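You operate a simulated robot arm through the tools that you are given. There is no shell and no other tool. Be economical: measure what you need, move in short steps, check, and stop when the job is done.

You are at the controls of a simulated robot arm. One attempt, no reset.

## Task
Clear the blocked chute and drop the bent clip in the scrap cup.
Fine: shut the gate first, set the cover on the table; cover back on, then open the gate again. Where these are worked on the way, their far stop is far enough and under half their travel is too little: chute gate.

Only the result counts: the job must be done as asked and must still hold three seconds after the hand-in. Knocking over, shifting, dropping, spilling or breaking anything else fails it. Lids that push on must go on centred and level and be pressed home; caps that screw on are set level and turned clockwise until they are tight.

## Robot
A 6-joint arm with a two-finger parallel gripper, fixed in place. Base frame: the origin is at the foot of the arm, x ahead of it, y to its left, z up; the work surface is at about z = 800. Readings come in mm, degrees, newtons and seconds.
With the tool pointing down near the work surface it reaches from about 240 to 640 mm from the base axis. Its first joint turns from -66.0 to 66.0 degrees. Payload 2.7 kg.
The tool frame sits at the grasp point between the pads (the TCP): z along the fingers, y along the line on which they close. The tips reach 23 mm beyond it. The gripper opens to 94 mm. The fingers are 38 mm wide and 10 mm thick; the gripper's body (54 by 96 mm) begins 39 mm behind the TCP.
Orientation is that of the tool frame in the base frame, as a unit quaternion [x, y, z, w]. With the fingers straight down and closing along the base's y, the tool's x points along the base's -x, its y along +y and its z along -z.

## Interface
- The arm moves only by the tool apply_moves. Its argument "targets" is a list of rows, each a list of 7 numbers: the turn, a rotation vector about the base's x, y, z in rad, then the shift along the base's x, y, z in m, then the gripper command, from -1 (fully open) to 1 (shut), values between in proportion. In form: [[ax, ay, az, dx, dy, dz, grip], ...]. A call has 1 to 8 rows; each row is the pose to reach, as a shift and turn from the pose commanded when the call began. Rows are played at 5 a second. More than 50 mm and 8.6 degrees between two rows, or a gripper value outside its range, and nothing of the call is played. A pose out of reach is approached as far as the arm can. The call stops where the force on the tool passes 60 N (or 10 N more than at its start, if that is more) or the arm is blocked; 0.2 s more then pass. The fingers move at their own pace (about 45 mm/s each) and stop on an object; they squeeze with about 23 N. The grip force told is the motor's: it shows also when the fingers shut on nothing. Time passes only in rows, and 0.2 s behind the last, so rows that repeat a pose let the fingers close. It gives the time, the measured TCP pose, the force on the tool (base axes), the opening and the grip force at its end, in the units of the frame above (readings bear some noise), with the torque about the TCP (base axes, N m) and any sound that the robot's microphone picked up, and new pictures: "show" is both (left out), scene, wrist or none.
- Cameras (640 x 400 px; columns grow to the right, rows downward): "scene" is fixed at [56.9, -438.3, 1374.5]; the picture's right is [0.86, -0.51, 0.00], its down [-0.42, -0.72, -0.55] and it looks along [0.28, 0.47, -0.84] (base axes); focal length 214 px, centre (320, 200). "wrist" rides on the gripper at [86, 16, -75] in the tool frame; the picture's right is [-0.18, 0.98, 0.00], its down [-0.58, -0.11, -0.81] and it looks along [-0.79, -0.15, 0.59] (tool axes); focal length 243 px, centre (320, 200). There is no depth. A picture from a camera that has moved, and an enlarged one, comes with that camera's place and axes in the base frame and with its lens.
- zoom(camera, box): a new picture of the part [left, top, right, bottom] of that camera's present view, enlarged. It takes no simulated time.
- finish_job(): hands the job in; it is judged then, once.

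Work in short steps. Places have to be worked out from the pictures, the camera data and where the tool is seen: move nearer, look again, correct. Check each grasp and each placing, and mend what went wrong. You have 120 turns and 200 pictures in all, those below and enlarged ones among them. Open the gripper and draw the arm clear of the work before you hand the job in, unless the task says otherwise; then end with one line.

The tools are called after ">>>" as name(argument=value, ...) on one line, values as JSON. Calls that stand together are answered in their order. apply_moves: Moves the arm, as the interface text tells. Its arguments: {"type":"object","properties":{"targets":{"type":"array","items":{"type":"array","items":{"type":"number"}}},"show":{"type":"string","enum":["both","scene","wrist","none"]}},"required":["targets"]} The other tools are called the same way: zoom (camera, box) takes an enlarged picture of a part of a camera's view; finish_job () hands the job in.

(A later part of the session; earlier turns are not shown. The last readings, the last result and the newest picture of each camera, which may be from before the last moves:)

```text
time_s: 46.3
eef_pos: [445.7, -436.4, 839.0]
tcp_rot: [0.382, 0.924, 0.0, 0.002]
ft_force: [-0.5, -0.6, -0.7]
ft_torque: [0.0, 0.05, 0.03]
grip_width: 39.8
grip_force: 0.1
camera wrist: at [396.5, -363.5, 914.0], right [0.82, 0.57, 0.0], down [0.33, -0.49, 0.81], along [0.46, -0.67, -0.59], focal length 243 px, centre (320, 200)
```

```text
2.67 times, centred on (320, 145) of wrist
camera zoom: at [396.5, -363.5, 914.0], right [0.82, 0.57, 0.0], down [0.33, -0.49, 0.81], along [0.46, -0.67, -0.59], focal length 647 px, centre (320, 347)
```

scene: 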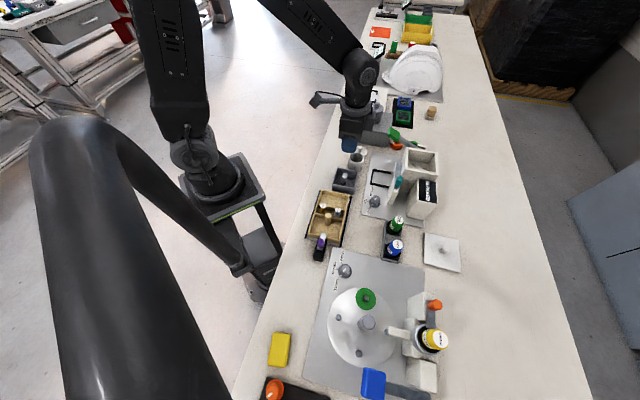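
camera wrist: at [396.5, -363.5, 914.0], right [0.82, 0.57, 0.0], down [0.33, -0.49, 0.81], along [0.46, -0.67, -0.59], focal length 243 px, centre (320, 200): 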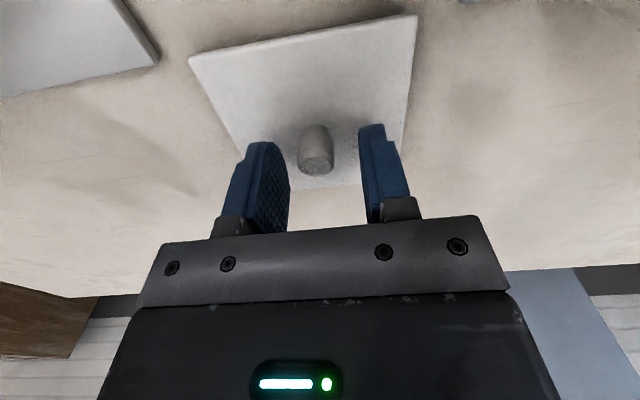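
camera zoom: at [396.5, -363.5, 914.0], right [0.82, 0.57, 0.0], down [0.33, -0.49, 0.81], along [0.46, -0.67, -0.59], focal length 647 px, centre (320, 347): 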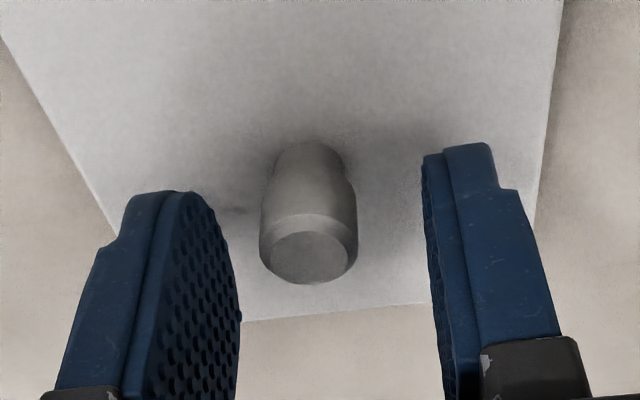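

The knob sits ~4 mm nearer the robot relative to the original grip. I shift to reproduce the same hand-to-cover relation (s −4 mm, y' −1.5 mm, z −3 mm).

>>> apply_moves(targets=[[0, 0, 0, -0.0038, 0.0018, -0.002, 0.15], [0, 0, 0, -0.0038, 0.0018, -0.003, 0.15]], show="wrist")

>>> zoom(camera="wrist", box=[220, 70, 420, 220])

```text
time_s: 46.9
eef_pos: [443.3, -434.6, 836.3]
tcp_rot: [0.383, 0.924, 0.0, 0.002]
ft_force: [1.0, -0.3, 0.4]
ft_torque: [-0.01, 0.02, 0.03]
grip_width: 39.8
grip_force: 0.1
camera wrist: at [392.5, -361.7, 911.0], right [0.82, 0.57, 0.0], down [0.33, -0.49, 0.81], along [0.46, -0.67, -0.59], focal length 243 px, centre (320, 200)
```

wrist: 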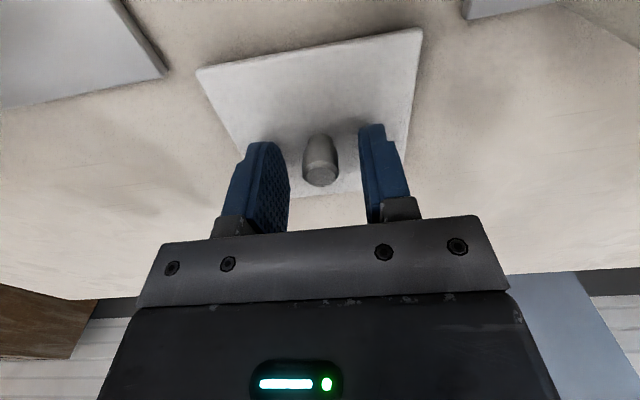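

```text
2.67 times, centred on (320, 145) of wrist
camera zoom: at [392.5, -361.7, 911.0], right [0.82, 0.57, 0.0], down [0.33, -0.49, 0.81], along [0.46, -0.67, -0.59], focal length 647 px, centre (320, 347)
```

zoom: 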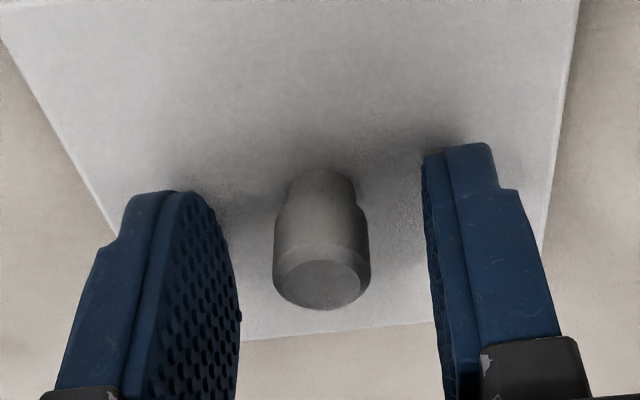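

The view now matches the original grip closely. I close firmly and lift 40 mm.

>>> apply_moves(targets=[[0, 0, 0, 0.0, 0.0, 0, 1], [0, 0, 0, 0, 0, 0, 1], [0, 0, 0, 0, 0, 0, 1], [0, 0, 0, 0, 0, 0, 1], [0, 0, 0, 0, 0, 0.004, 1], [0, 0, 0, 0, 0, 0.015, 1], [0, 0, 0, 0, 0, 0.04, 1]], show="wrist")

>>> zoom(camera="wrist", box=[180, 0, 450, 220])

```text
time_s: 48.5
eef_pos: [443.9, -435.6, 877.4]
tcp_rot: [0.382, 0.924, 0.0, 0.002]
ft_force: [0.5, 0.3, -0.3]
ft_torque: [-0.03, 0.02, -0.03]
grip_width: 16.3
grip_force: 22.8
camera wrist: at [392.6, -361.3, 951.5], right [0.82, 0.57, 0.0], down [0.33, -0.49, 0.81], along [0.46, -0.67, -0.59], focal length 243 px, centre (320, 200)
```

wrist: 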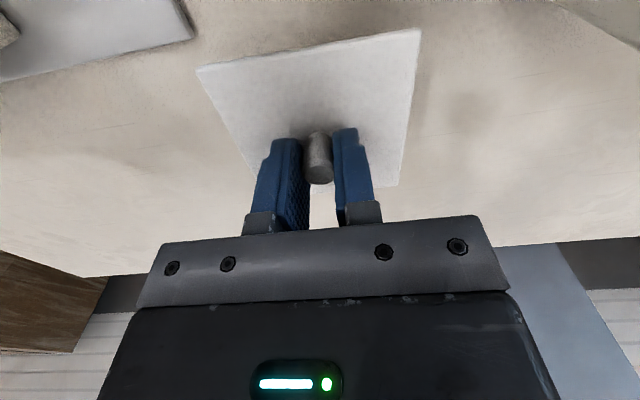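

```text
1.82 times, centred on (315, 110) of wrist
camera zoom: at [392.6, -361.3, 951.5], right [0.82, 0.57, 0.0], down [0.33, -0.49, 0.81], along [0.46, -0.67, -0.59], focal length 441 px, centre (329, 364)
```

zoom: 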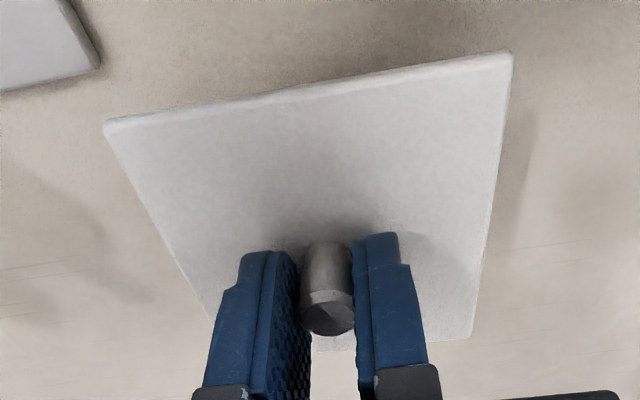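

Compared with the original lift, the cover hangs ~5 mm lower, ~2 mm further out and is turned ~1.5° clockwise in the hand. I'll compensate; now raise and carry it back above the box.

>>> apply_moves(targets=[[0, 0, 0, 0, 0, 0.045, 1], [0, 0, 0, 0, 0, 0.09, 1], [0, 0, 0, 0.01, 0.03, 0.12, 1], [0, 0, 0, 0.025, 0.068, 0.125, 1], [0, 0, 0.009, 0.04, 0.106, 0.125, 1], [0, 0, 0.018, 0.055, 0.144, 0.125, 1], [0, 0, 0.027, 0.07, 0.182, 0.125, 1], [0, 0, 0.027, 0.082, 0.2185, 0.115, 1]], show="both")

>>> zoom(camera="scene", box=[370, 100, 490, 220])

```text
time_s: 50.3
eef_pos: [525.3, -214.2, 992.2]
tcp_rot: [0.37, 0.929, -0.001, 0.003]
ft_force: [0.4, -0.5, -0.1]
ft_torque: [0.01, 0.02, 0.02]
grip_width: 16.3
grip_force: 22.8
camera wrist: at [473.1, -143.0, 1065.9], right [0.81, 0.59, 0.0], down [0.34, -0.48, 0.81], along [0.48, -0.65, -0.59], focal length 243 px, centre (320, 200)
```

scene: 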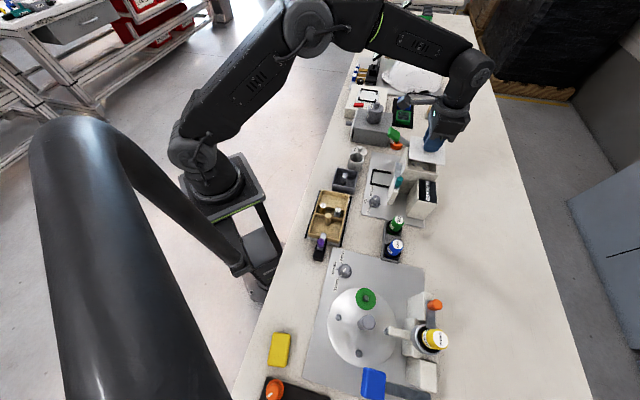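
wrist: 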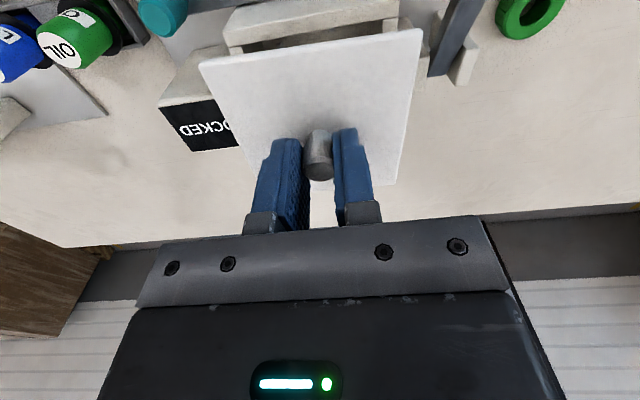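

```text
3.33 times, centred on (430, 160) of scene
camera zoom: at [56.9, -438.3, 1374.5], right [0.86, -0.51, 0.0], down [-0.42, -0.72, -0.55], along [0.28, 0.47, -0.84], focal length 715 px, centre (-47, 333)
```

zoom: 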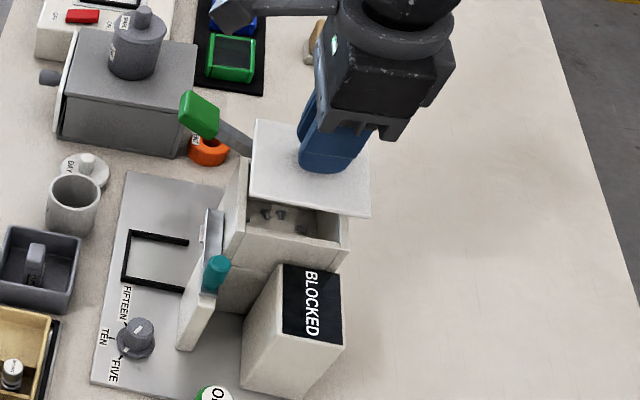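

Now I lower to about 12 mm above seating with a small correction and inspect alignment.

>>> apply_moves(targets=[[0, 0, 0, 0.001, -0.0013, -0.015, 1], [0, 0, 0, 0.001, -0.0013, -0.027, 1], [0, 0, 0, 0.001, -0.0013, -0.027, 1]], show="wrist")

>>> zoom(camera="wrist", box=[180, 0, 450, 220])

>>> zoom(camera="scene", box=[390, 125, 450, 185])

```text
time_s: 51.1
eef_pos: [527.0, -216.3, 965.2]
tcp_rot: [0.371, 0.929, 0.0, 0.003]
ft_force: [-0.3, 0.6, 0.3]
ft_torque: [0.01, 0.01, 0.02]
grip_width: 16.5
grip_force: 22.7
camera wrist: at [473.9, -144.7, 1038.9], right [0.81, 0.59, 0.0], down [0.34, -0.48, 0.81], along [0.48, -0.65, -0.59], focal length 243 px, centre (320, 200)
```

wrist: 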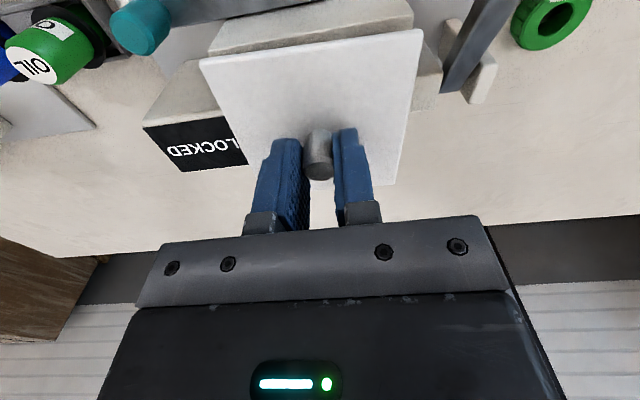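

```text
1.82 times, centred on (315, 110) of wrist
camera zoom: at [473.9, -144.7, 1038.9], right [0.81, 0.59, 0.0], down [0.34, -0.48, 0.81], along [0.48, -0.65, -0.59], focal length 441 px, centre (329, 364)
```

zoom: 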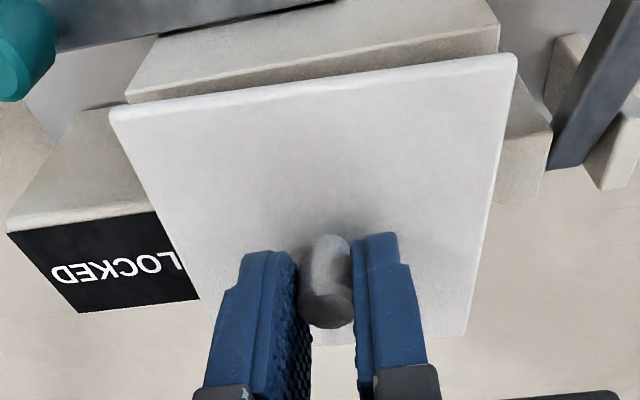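

```text
6.67 times, centred on (420, 155) of scene
camera zoom: at [56.9, -438.3, 1374.5], right [0.86, -0.51, 0.0], down [-0.42, -0.72, -0.55], along [0.28, 0.47, -0.84], focal length 1430 px, centre (-347, 500)
```

zoom: 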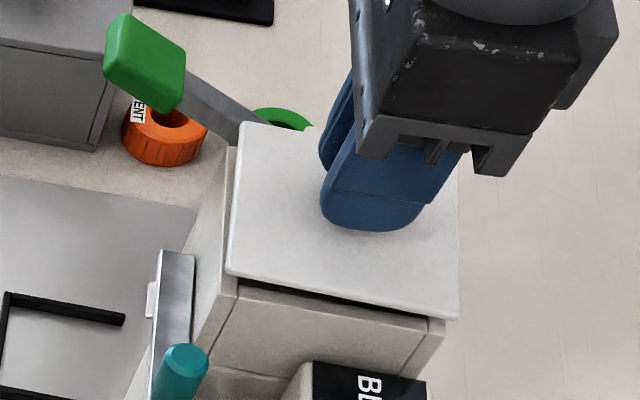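

Measured from corners, the cover is yawed about 2.5–3° clockwise relative to home (it slipped a bit in the grip). I rotate the hand +0.045 rad, nudge (-0.7,-2) mm, and re-measure.

>>> apply_moves(targets=[[0, 0, 0.022, -0.0003, -0.001, 0, 1], [0, 0, 0.045, -0.0007, -0.002, 0, 1], [0, 0, 0.045, -0.0007, -0.002, 0, 1]], show="none")

>>> zoom(camera="wrist", box=[180, 0, 450, 220])

>>> zoom(camera="scene", box=[390, 125, 450, 185])

```text
time_s: 51.9
eef_pos: [526.5, -218.8, 964.8]
tcp_rot: [0.349, 0.937, 0.0, 0.002]
ft_force: [0.0, -0.2, 0.0]
ft_torque: [-0.03, -0.01, 0.02]
grip_width: 16.3
grip_force: 23.4
```

```text
1.82 times, centred on (315, 110) of wrist
camera zoom: at [470.1, -149.7, 1038.9], right [0.78, 0.62, 0.0], down [0.37, -0.46, 0.81], along [0.51, -0.63, -0.59], focal length 441 px, centre (329, 364)
```

zoom: 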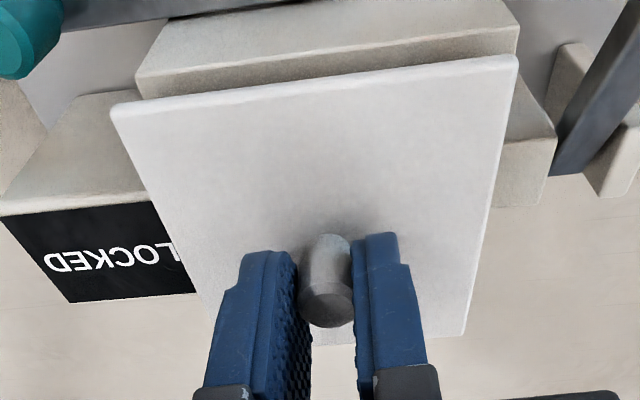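

```text
6.67 times, centred on (420, 155) of scene
camera zoom: at [56.9, -438.3, 1374.5], right [0.86, -0.51, 0.0], down [-0.42, -0.72, -0.55], along [0.28, 0.47, -0.84], focal length 1430 px, centre (-347, 500)
```

zoom: 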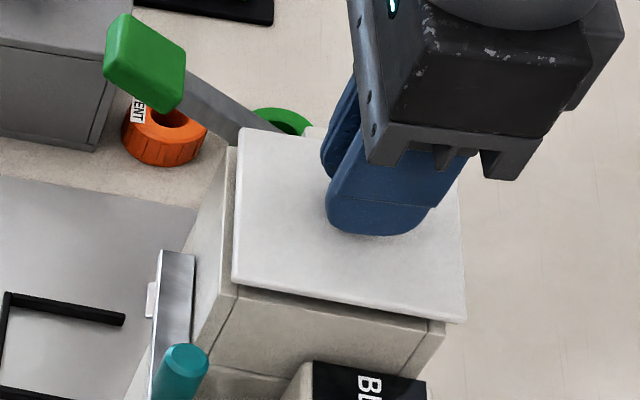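

Yaw now matches home (≈ -45°); residual offset about 1 mm. I nudge +1.3 mm in y and lower slowly, watching force and height.

>>> apply_moves(targets=[[0, 0, 0, 0, 0.0013, -0.002, 1], [0, 0, 0, 0, 0.0013, -0.004, 1], [0, 0, 0, 0, 0.0013, -0.006, 1]], show="none")

>>> zoom(camera="scene", box=[390, 125, 450, 185])

>>> zoom(camera="wrist", box=[180, 0, 450, 220])

```text
time_s: 52.7
eef_pos: [526.5, -218.3, 959.0]
tcp_rot: [0.349, 0.937, 0.0, 0.002]
ft_force: [0.2, -0.2, -0.1]
ft_torque: [0.01, 0.0, -0.01]
grip_width: 16.3
grip_force: 22.8
```

```text
6.67 times, centred on (420, 155) of scene
camera zoom: at [56.9, -438.3, 1374.5], right [0.86, -0.51, 0.0], down [-0.42, -0.72, -0.55], along [0.28, 0.47, -0.84], focal length 1430 px, centre (-347, 500)
```

zoom: 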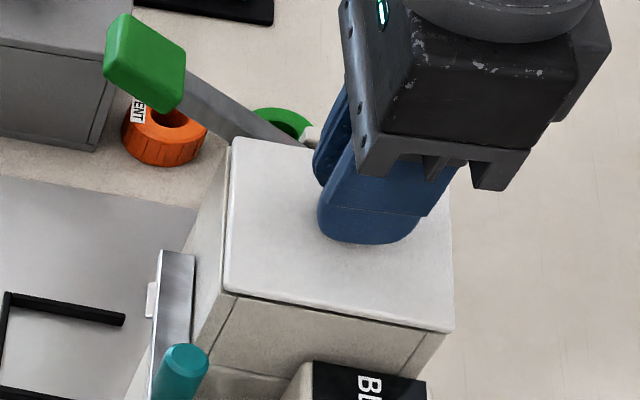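

```text
1.82 times, centred on (315, 110) of wrist
camera zoom: at [469.9, -148.6, 1032.9], right [0.78, 0.62, 0.0], down [0.37, -0.46, 0.81], along [0.5, -0.63, -0.59], focal length 441 px, centre (329, 364)
```

zoom: 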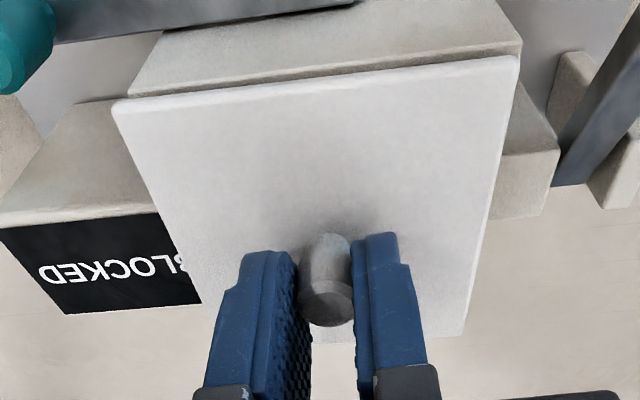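

It looks centred over the box. I continue lowering in 1.5 mm steps.

>>> apply_moves(targets=[[0, 0, 0, 0, 0, -0.0015, 1], [0, 0, 0, 0, 0, -0.003, 1], [0, 0, 0, 0, 0, -0.0045, 1]], show="none")

>>> zoom(camera="scene", box=[390, 125, 450, 185])

>>> zoom(camera="wrist", box=[180, 0, 450, 220])

```text
time_s: 53.5
eef_pos: [525.2, -218.9, 955.5]
tcp_rot: [0.349, 0.937, 0.0, 0.002]
ft_force: [-1.0, 3.1, 6.9]
ft_torque: [0.04, 0.34, 0.02]
grip_width: 16.3
grip_force: 23.1
```

```text
6.67 times, centred on (420, 155) of scene
camera zoom: at [56.8, -438.1, 1374.6], right [0.86, -0.51, 0.0], down [-0.42, -0.72, -0.55], along [0.28, 0.47, -0.84], focal length 1430 px, centre (-347, 500)
```

zoom: 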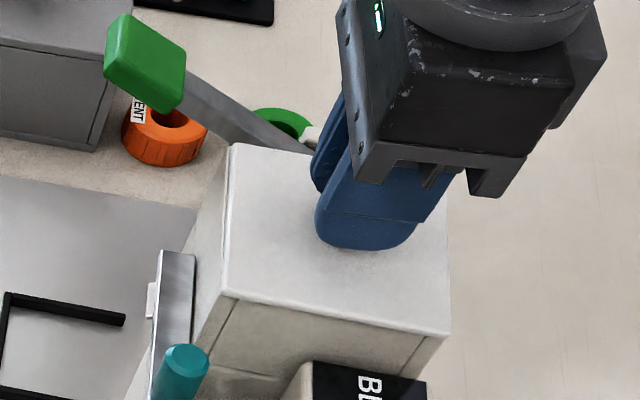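

```text
1.82 times, centred on (315, 110) of wrist
camera zoom: at [469.9, -148.7, 1029.5], right [0.78, 0.62, 0.0], down [0.36, -0.46, 0.81], along [0.51, -0.63, -0.59], focal length 441 px, centre (329, 364)
```

zoom: 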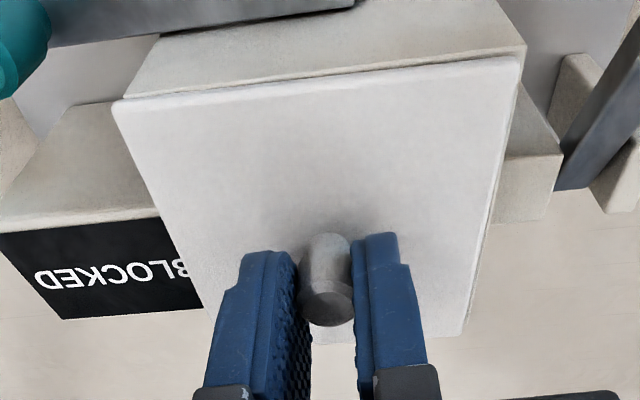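

Contact at 955.5 (7 N), about the expected seat height. I look closely at the seam for a gap before pressing.

>>> zoom(camera="scene", box=[400, 160, 445, 190])

>>> zoom(camera="wrist", box=[220, 0, 420, 80])

```text
13.33 times, centred on (422, 175) of scene
camera zoom: at [56.8, -438.1, 1374.6], right [0.86, -0.51, 0.0], down [-0.42, -0.72, -0.55], along [0.28, 0.47, -0.84], focal length 2860 px, centre (-1047, 533)
```

zoom: 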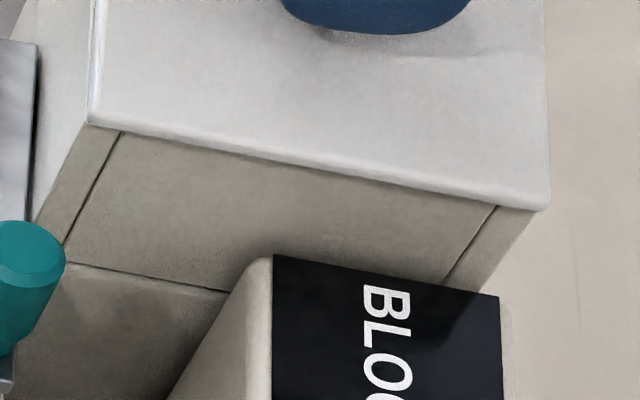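

```text
3.20 times, centred on (320, 40) of wrist
camera zoom: at [469.9, -148.7, 1029.5], right [0.78, 0.62, 0.0], down [0.36, -0.46, 0.81], along [0.51, -0.63, -0.59], focal length 776 px, centre (320, 712)
```

zoom: 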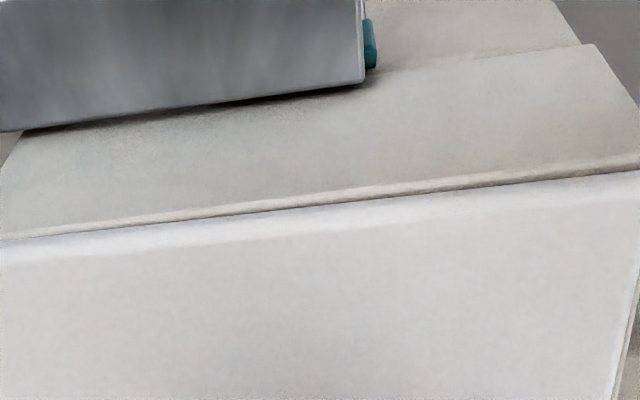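

The seam is nearly closed with no dark gap, but a thin strip of front rim shows (wider at right): the cover is ~1 mm too far back and ~0.5° off. I ease the load, correct, and press gently.

>>> apply_moves(targets=[[0, 0, 0.004, -0.0004, 0.0004, 0.0015, 1], [0, 0, 0.008, -0.0009, 0.0009, 0.0015, 1], [0, 0, 0.008, -0.0009, 0.0009, 0.0, 1], [0, 0, 0.008, -0.0009, 0.0009, -0.0015, 1], [0, 0, 0.008, -0.0009, 0.0009, -0.003, 1]], show="none")

>>> zoom(camera="wrist", box=[200, 0, 440, 120])

>>> zoom(camera="scene", box=[400, 160, 445, 190])

```text
time_s: 54.7
eef_pos: [525.4, -217.2, 953.0]
tcp_rot: [0.345, 0.939, -0.002, 0.005]
ft_force: [-2.3, -1.7, 21.5]
ft_torque: [-0.29, 0.33, 0.0]
grip_width: 16.2
grip_force: 23.0
```

```text
2.67 times, centred on (320, 60) of wrist
camera zoom: at [468.4, -148.6, 1027.3], right [0.78, 0.63, 0.0], down [0.36, -0.46, 0.81], along [0.51, -0.63, -0.58], focal length 647 px, centre (320, 573)
```

zoom: 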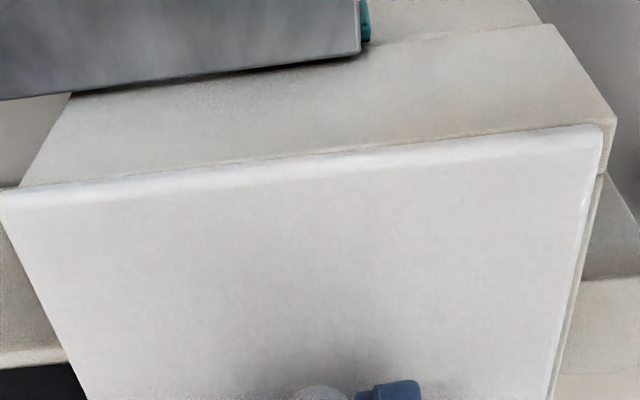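

```text
13.33 times, centred on (422, 175) of scene
camera zoom: at [56.5, -438.2, 1374.6], right [0.86, -0.51, 0.0], down [-0.42, -0.72, -0.55], along [0.28, 0.47, -0.84], focal length 2860 px, centre (-1047, 533)
```

zoom: 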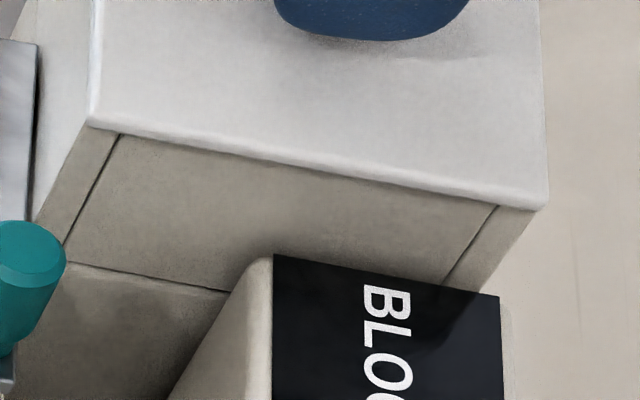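

Working out corners, the cover top is at ≈923 and its front midpoint matches the home position within ~0.5 mm, so it is seated. I release, rise, and prepare to press it home with closed fingers on the knob.

>>> apply_moves(targets=[[0, 0, 0, 0, 0, 0.001, 0.3], [0, 0, 0, 0, 0, 0.002, 0.15], [0, 0, 0, 0, 0, 0.002, 0.15], [0, 0, 0, 0, 0, 0.03, 0.15], [0, 0, 0, 0, 0, 0.06, 0.6], [0, 0, 0, 0, 0, 0.06, 1]], show="wrist")

>>> zoom(camera="scene", box=[370, 120, 450, 190])

>>> zoom(camera="wrist", box=[200, 0, 440, 160])

```text
time_s: 56.1
eef_pos: [524.7, -217.2, 1011.0]
tcp_rot: [0.346, 0.938, 0.0, 0.002]
ft_force: [-0.1, -0.2, 0.2]
ft_torque: [0.02, -0.01, 0.0]
grip_width: 0.1
grip_force: 12.1
camera wrist: at [468.2, -147.9, 1085.2], right [0.78, 0.63, 0.0], down [0.37, -0.46, 0.81], along [0.51, -0.63, -0.59], focal length 243 px, centre (320, 200)
```

wrist: 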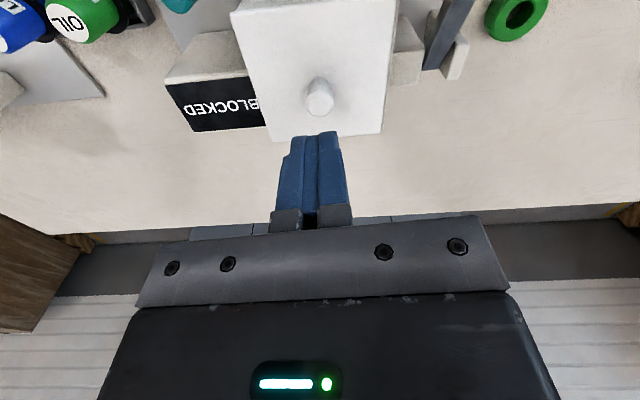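

```text
5.71 times, centred on (410, 155) of scene
camera zoom: at [56.9, -438.3, 1374.5], right [0.86, -0.51, 0.0], down [-0.42, -0.72, -0.55], along [0.28, 0.47, -0.84], focal length 1226 px, centre (-194, 457)
```

zoom: 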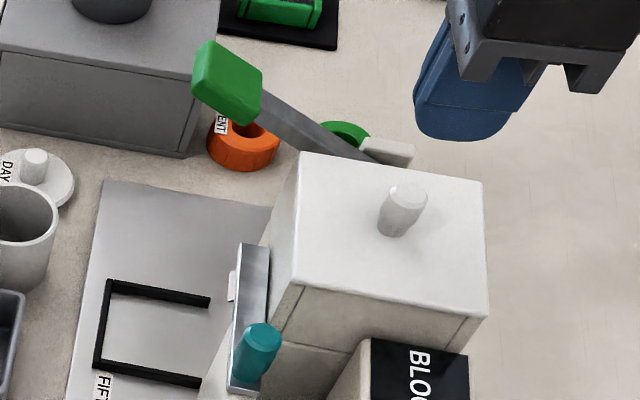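

```text
2.50 times, centred on (320, 80) of wrist
camera zoom: at [468.2, -147.9, 1085.2], right [0.78, 0.63, 0.0], down [0.37, -0.46, 0.81], along [0.51, -0.63, -0.59], focal length 606 px, centre (320, 500)
```

zoom: 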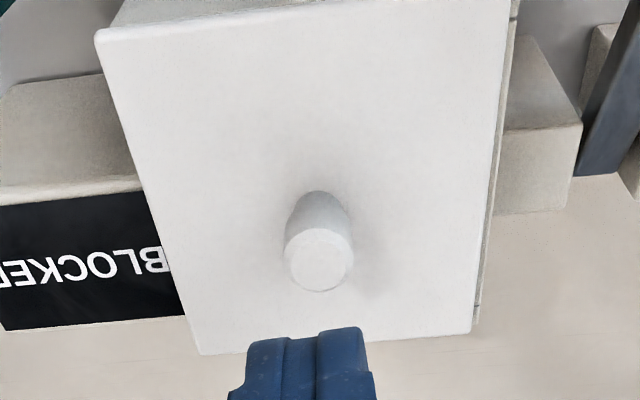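

Same-zoom comparison shows the cover sits ~3 mm too far toward -y' (a strip of the right rim is exposed). I regrip the knob to lift and reposition it.

>>> apply_moves(targets=[[0, 0, 0, 0, 0, 0, 0.15], [0, 0, 0, 0, 0, 0, 0.15], [0, 0, 0, 0, 0, -0.03, 0.15], [0, 0, 0, 0, 0, -0.055, 0.15], [0, 0, 0, 0, 0, -0.0625, 0.15], [0, 0, 0, 0, 0, -0.0625, 1], [0, 0, 0, 0, 0, -0.0625, 1], [0, 0, 0, 0, 0, -0.0625, 1]], show="none")

>>> apply_moves(targets=[[0, 0, 0, 0, 0, 0, 1], [0, 0, 0, 0, 0, 0.002, 1], [0, 0, 0, 0, 0, 0.006, 1], [0, 0, 0, 0, 0, 0.01, 1], [0, 0, 0, 0.0018, 0.0018, 0.01, 1]], show="none")

>>> zoom(camera="scene", box=[370, 120, 450, 190])

>>> zoom(camera="wrist", box=[180, 0, 450, 220])

```text
time_s: 57.9
eef_pos: [525.8, -216.1, 948.6]
tcp_rot: [0.344, 0.939, 0.0, 0.003]
ft_force: [0.9, -1.1, -0.2]
ft_torque: [0.05, -0.02, 0.0]
grip_width: 16.3
grip_force: 22.8
```

```text
time_s: 59.1
eef_pos: [526.2, -214.7, 959.7]
tcp_rot: [0.345, 0.939, 0.0, 0.002]
ft_force: [0.0, 1.0, 0.3]
ft_torque: [-0.01, 0.0, -0.02]
grip_width: 16.3
grip_force: 23.1
```

```text
5.71 times, centred on (410, 155) of scene
camera zoom: at [56.9, -438.3, 1374.5], right [0.86, -0.51, 0.0], down [-0.42, -0.72, -0.55], along [0.28, 0.47, -0.84], focal length 1226 px, centre (-194, 457)
```

zoom: 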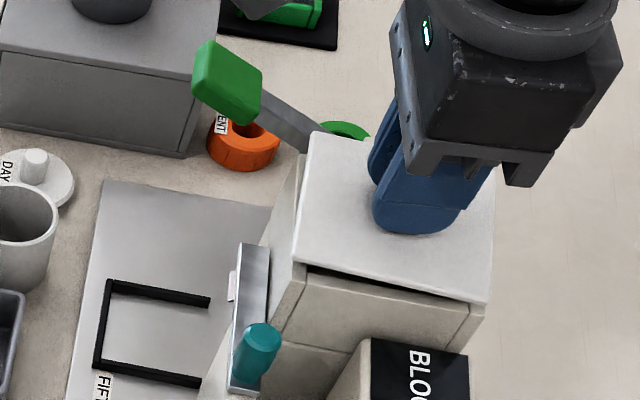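

```text
1.82 times, centred on (315, 110) of wrist
camera zoom: at [470.0, -146.3, 1033.0], right [0.78, 0.63, 0.0], down [0.37, -0.46, 0.81], along [0.51, -0.63, -0.59], focal length 441 px, centre (329, 364)
```

zoom: 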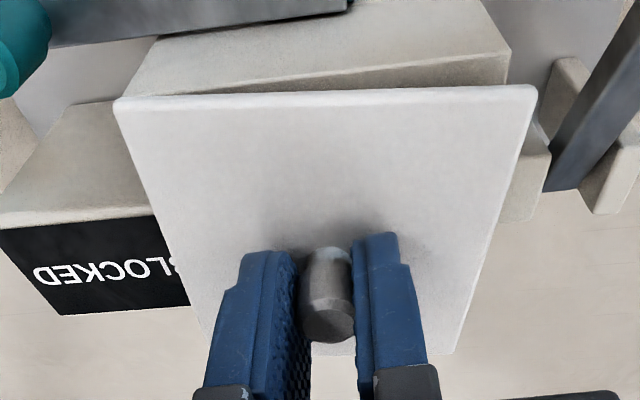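

The cover yawed about 4° clockwise in the grip when lifted. I rotate the hand +0.075 rad to square it and re-measure.

>>> apply_moves(targets=[[0, 0, 0.04, 0, 0, 0, 1], [0, 0, 0.075, 0, 0, 0, 1], [0, 0, 0.075, 0, 0, 0, 1]], show="none")

>>> zoom(camera="scene", box=[370, 120, 450, 190])

>>> zoom(camera="wrist", box=[180, 0, 450, 220])

```text
time_s: 59.9
eef_pos: [526.9, -215.8, 958.3]
tcp_rot: [0.311, 0.95, 0.0, 0.002]
ft_force: [-0.4, -0.6, -0.7]
ft_torque: [-0.01, -0.03, -0.02]
grip_width: 16.5
grip_force: 22.5
```

```text
5.71 times, centred on (410, 155) of scene
camera zoom: at [56.9, -438.3, 1374.5], right [0.86, -0.51, 0.0], down [-0.42, -0.72, -0.55], along [0.28, 0.47, -0.84], focal length 1226 px, centre (-194, 457)
```

zoom: 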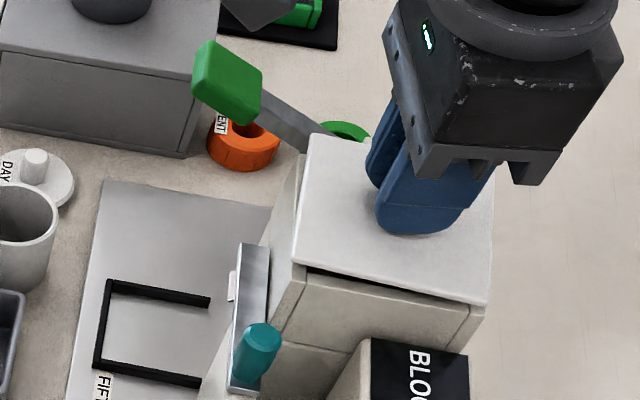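

```text
1.82 times, centred on (315, 110) of wrist
camera zoom: at [465.0, -150.8, 1032.9], right [0.73, 0.69, 0.0], down [0.4, -0.43, 0.81], along [0.56, -0.59, -0.59], focal length 441 px, centre (329, 364)
```

zoom: 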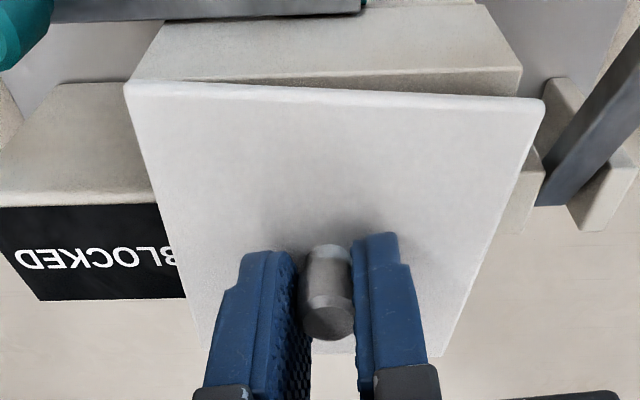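

The cover did not turn with the hand, so it's probably still touching the box. I lift it 25 mm clear and look.

>>> apply_moves(targets=[[0, 0, 0, 0, 0, 0.008, 1], [0, 0, 0, 0, 0, 0.016, 1], [0, 0, 0, 0, 0, 0.025, 1], [0, 0, 0, 0, 0, 0.025, 1]], show="none")

>>> zoom(camera="scene", box=[370, 110, 450, 190])

>>> zoom(camera="wrist", box=[180, 0, 450, 220])

```text
time_s: 60.9
eef_pos: [526.5, -215.0, 984.6]
tcp_rot: [0.309, 0.951, 0.001, 0.001]
ft_force: [-0.1, -0.1, 0.3]
ft_torque: [0.03, 0.02, 0.0]
grip_width: 16.5
grip_force: 23.2
```

```text
5.00 times, centred on (410, 150) of scene
camera zoom: at [56.9, -438.3, 1374.5], right [0.86, -0.51, 0.0], down [-0.42, -0.72, -0.55], along [0.28, 0.47, -0.84], focal length 1072 px, centre (-130, 450)
```

zoom: 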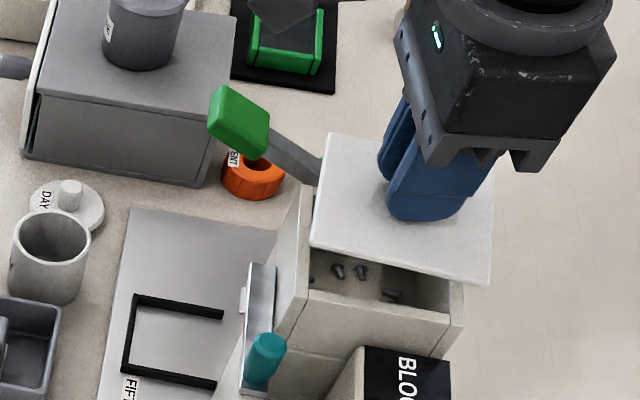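

```text
1.82 times, centred on (315, 110) of wrist
camera zoom: at [465.3, -150.6, 1057.9], right [0.73, 0.69, 0.0], down [0.4, -0.43, 0.81], along [0.56, -0.59, -0.59], focal length 441 px, centre (329, 364)
```

zoom: 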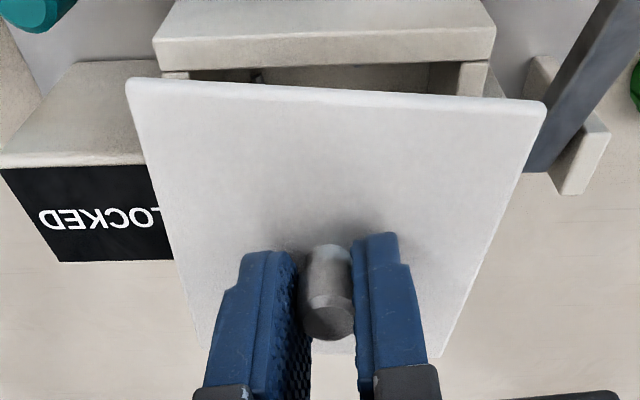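

Now free: cover yaw ≈ -49° while the hand is at -36°. I test whether it follows the hand when turned in free air (+0.07 rad).

>>> apply_moves(targets=[[0, 0, 0.025, 0, 0, 0.01, 1], [0, 0, 0.05, 0, 0, 0.01, 1], [0, 0, 0.07, 0, 0, 0.01, 1], [0, 0, 0.07, 0, 0, 0.01, 1]], show="none")

>>> zoom(camera="wrist", box=[180, 0, 450, 220])

>>> zoom(camera="scene", box=[370, 110, 450, 190])

```text
time_s: 61.9
eef_pos: [528.0, -216.2, 993.7]
tcp_rot: [0.275, 0.961, 0.001, 0.002]
ft_force: [-0.1, 0.6, -0.8]
ft_torque: [0.01, 0.0, 0.02]
grip_width: 16.3
grip_force: 23.3
```

```text
1.82 times, centred on (315, 110) of wrist
camera zoom: at [460.9, -155.2, 1067.9], right [0.68, 0.74, 0.0], down [0.43, -0.4, 0.81], along [0.6, -0.55, -0.59], focal length 441 px, centre (329, 364)
```

zoom: 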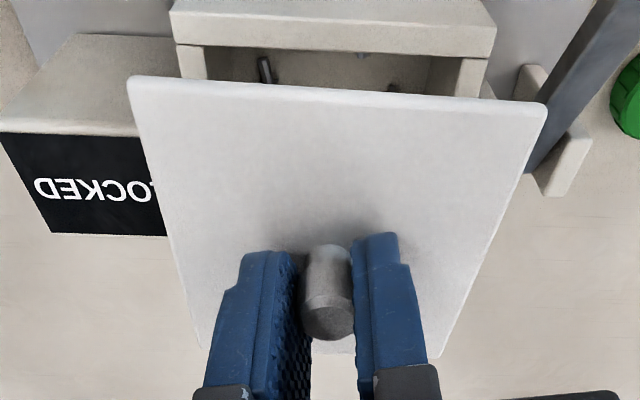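

```text
5.00 times, centred on (410, 150) of scene
camera zoom: at [56.9, -438.3, 1374.5], right [0.86, -0.51, 0.0], down [-0.42, -0.72, -0.55], along [0.28, 0.47, -0.84], focal length 1072 px, centre (-130, 450)
```

zoom: 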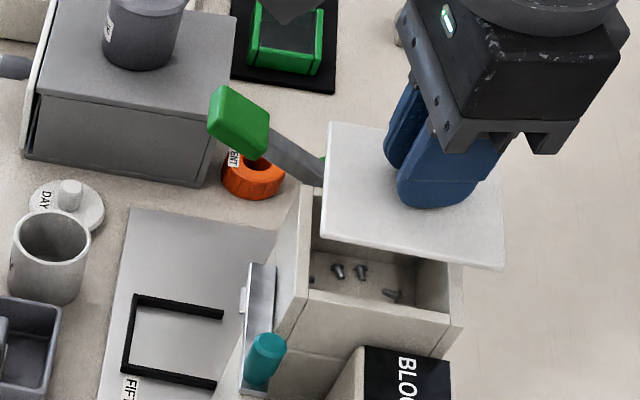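

In free air it follows. Cover yaw is now ≈ -45.9° against the box's ≈ -44.2°; I add +0.03 rad and lower to ~6 mm above the seat.

>>> apply_moves(targets=[[0, 0, 0.03, 0, 0, 0, 1], [0, 0, 0.03, 0, 0, 0, 1], [0, 0, 0.03, 0, 0, -0.015, 1], [0, 0, 0.03, 0, 0, -0.03, 1], [0, 0, 0.03, 0, 0, -0.036, 1], [0, 0, 0.03, 0, 0, -0.036, 1]], show="none")

>>> zoom(camera="scene", box=[370, 120, 450, 190])

>>> zoom(camera="wrist", box=[180, 0, 450, 220])

```text
time_s: 63.3
eef_pos: [526.9, -215.5, 956.8]
tcp_rot: [0.261, 0.965, -0.001, 0.001]
ft_force: [-0.3, 0.7, 0.5]
ft_torque: [0.02, 0.02, 0.03]
grip_width: 16.4
grip_force: 22.5
```

```text
5.71 times, centred on (410, 155) of scene
camera zoom: at [56.9, -438.3, 1374.5], right [0.86, -0.51, 0.0], down [-0.42, -0.72, -0.55], along [0.28, 0.47, -0.84], focal length 1226 px, centre (-194, 457)
```

zoom: 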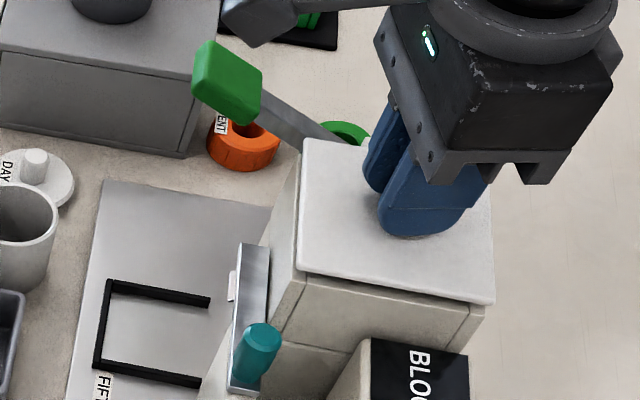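

```text
1.82 times, centred on (315, 110) of wrist
camera zoom: at [459.5, -157.4, 1031.5], right [0.66, 0.76, 0.0], down [0.44, -0.39, 0.81], along [0.61, -0.53, -0.59], focal length 441 px, centre (329, 364)
```

zoom: 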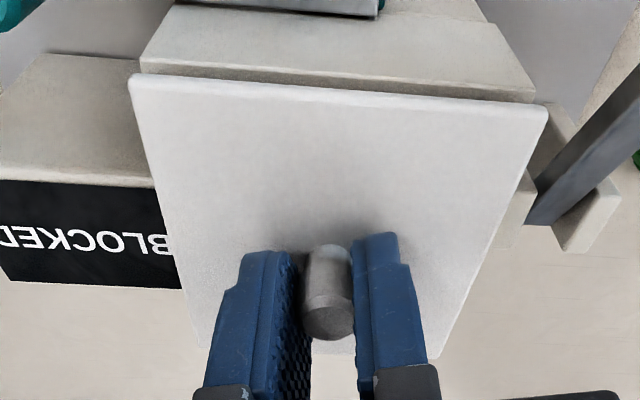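

Scene-view corners now agree with the home coordinates within ~1 mm and yaw within ~0.5°. I nudge s −0.7 mm and lower to contact.

>>> apply_moves(targets=[[0, 0, 0, -0.0005, 0.0005, -0.0015, 1], [0, 0, 0, -0.0005, 0.0005, -0.003, 1], [0, 0, 0, -0.0005, 0.0005, -0.0045, 1], [0, 0, 0, -0.0005, 0.0005, -0.006, 1], [0, 0, 0, -0.0005, 0.0005, -0.0075, 1]], show="none")

>>> zoom(camera="scene", box=[370, 120, 450, 190])

>>> zoom(camera="wrist", box=[180, 0, 450, 220])

```text
time_s: 64.5
eef_pos: [527.2, -214.5, 950.4]
tcp_rot: [0.261, 0.965, 0.0, 0.003]
ft_force: [-0.1, -0.5, 3.1]
ft_torque: [0.02, 0.17, 0.02]
grip_width: 16.4
grip_force: 23.2
```

```text
5.71 times, centred on (410, 155) of scene
camera zoom: at [56.9, -438.3, 1374.6], right [0.86, -0.51, 0.0], down [-0.42, -0.72, -0.55], along [0.28, 0.47, -0.84], focal length 1226 px, centre (-194, 457)
```

zoom: 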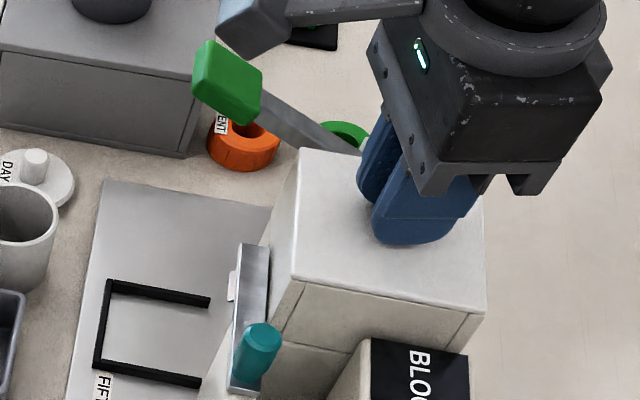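

```text
1.82 times, centred on (315, 110) of wrist
camera zoom: at [458.8, -156.9, 1024.8], right [0.66, 0.76, 0.0], down [0.44, -0.39, 0.81], along [0.61, -0.53, -0.59], focal length 441 px, centre (329, 364)
```

zoom: 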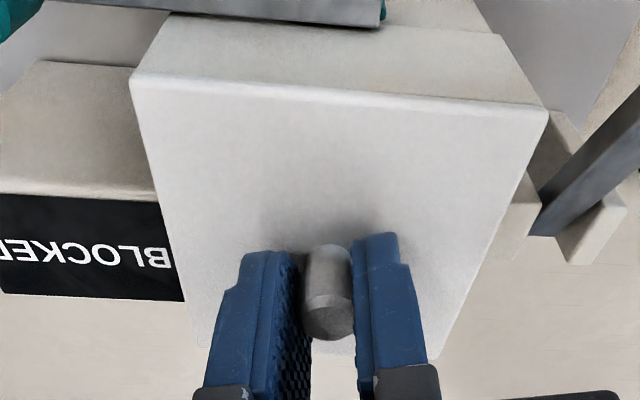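

Contact at 950.4 with 3 N; cover corners now coincide with the box corners in both views. I release, rise, close, and check before pressing.

>>> apply_moves(targets=[[0, 0, 0, 0, 0, 0, 0.3], [0, 0, 0, 0, 0, 0, 0.15], [0, 0, 0, 0, 0, 0, 0.15], [0, 0, 0, 0, 0, 0.03, 0.15], [0, 0, 0, 0, 0, 0.055, 0.6], [0, 0, 0, 0, 0, 0.055, 1], [0, 0, 0, 0, 0, 0.055, 1]], show="wrist")

>>> zoom(camera="scene", box=[370, 120, 450, 190])

>>> zoom(camera="wrist", box=[200, 0, 440, 160])

```text
time_s: 66.1
eef_pos: [525.6, -216.1, 1005.3]
tcp_rot: [0.261, 0.965, 0.0, 0.003]
ft_force: [-0.1, 0.3, -0.3]
ft_torque: [0.0, 0.0, 0.03]
grip_width: 0.1
grip_force: 22.7
camera wrist: at [458.3, -157.0, 1080.1], right [0.66, 0.76, 0.0], down [0.44, -0.39, 0.81], along [0.61, -0.53, -0.59], focal length 243 px, centre (320, 200)
```

wrist: 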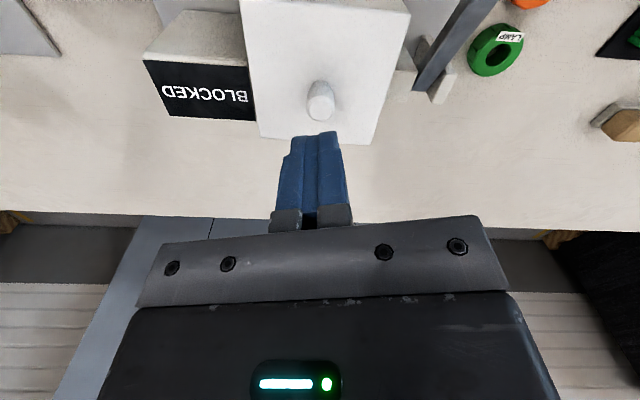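

```text
5.71 times, centred on (410, 155) of scene
camera zoom: at [56.9, -438.3, 1374.5], right [0.86, -0.51, 0.0], down [-0.42, -0.72, -0.55], along [0.28, 0.47, -0.84], focal length 1226 px, centre (-194, 457)
```

zoom: 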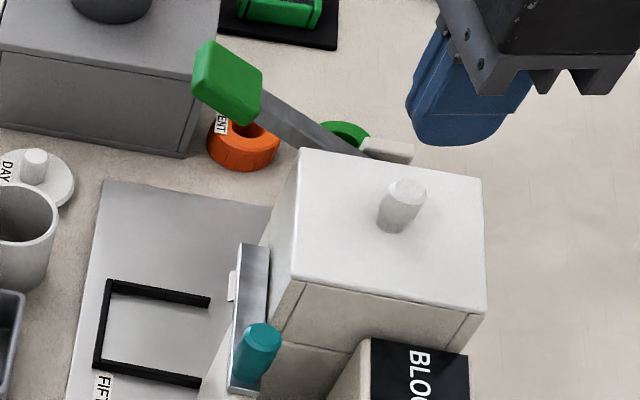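

```text
2.50 times, centred on (320, 80) of wrist
camera zoom: at [458.3, -157.0, 1080.1], right [0.66, 0.76, 0.0], down [0.44, -0.39, 0.81], along [0.61, -0.53, -0.59], focal length 606 px, centre (320, 500)
```

zoom: 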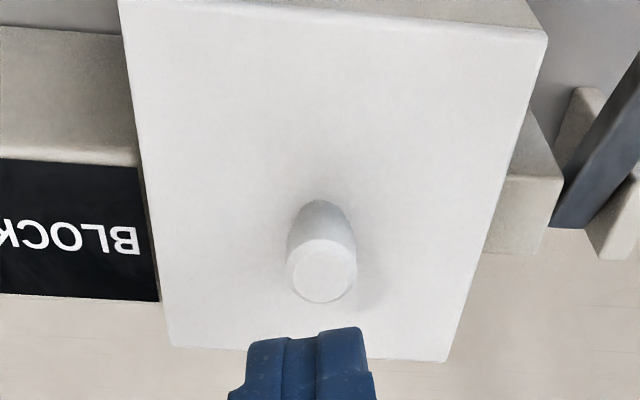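

The cover sits flush with no rim exposed. The closed fingertips are directly over the knob; I press down on it (contact expected near TCP z ≈ 967).

>>> apply_moves(targets=[[0, 0, 0, 0, 0, -0.02, 1], [0, 0, 0, 0, 0, -0.034, 1], [0, 0, 0, 0, 0, -0.038, 1], [0, 0, 0, 0, 0, -0.041, 1], [0, 0, 0, 0, 0, -0.044, 1], [0, 0, 0, 0, 0, -0.047, 1]], show="none")

>>> zoom(camera="wrist", box=[200, 0, 440, 200])

>>> zoom(camera="scene", box=[370, 120, 450, 190])

```text
time_s: 67.4
eef_pos: [528.4, -216.9, 971.7]
tcp_rot: [0.262, 0.965, -0.001, 0.011]
ft_force: [0.6, -1.1, 6.9]
ft_torque: [0.0, -0.02, -0.02]
grip_width: 0.0
grip_force: 23.0
stopped in row 6: the force on the tool passed its limit at 61 N (the readings are from after the stop); the commanded pose is now the measured one
```

```text
2.00 times, centred on (320, 100) of wrist
camera zoom: at [459.7, -157.3, 1043.6], right [0.65, 0.76, 0.01], down [0.43, -0.38, 0.82], along [0.62, -0.53, -0.57], focal length 485 px, centre (320, 400)
```

zoom: 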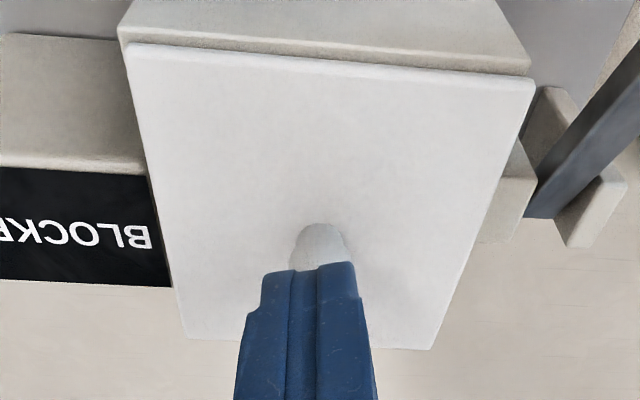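

```text
5.71 times, centred on (410, 155) of scene
camera zoom: at [56.9, -438.3, 1374.6], right [0.86, -0.51, 0.0], down [-0.42, -0.72, -0.55], along [0.28, 0.47, -0.84], focal length 1226 px, centre (-194, 457)
```

zoom: 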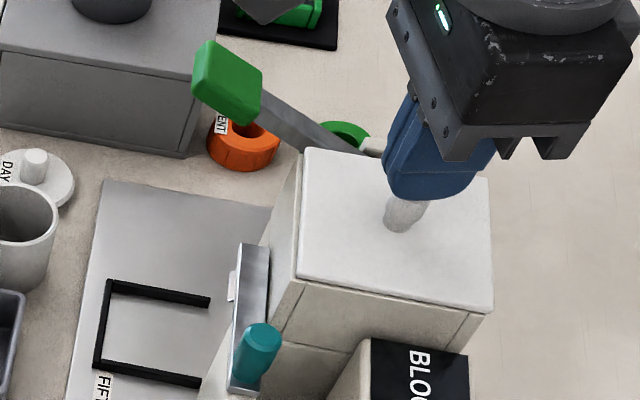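

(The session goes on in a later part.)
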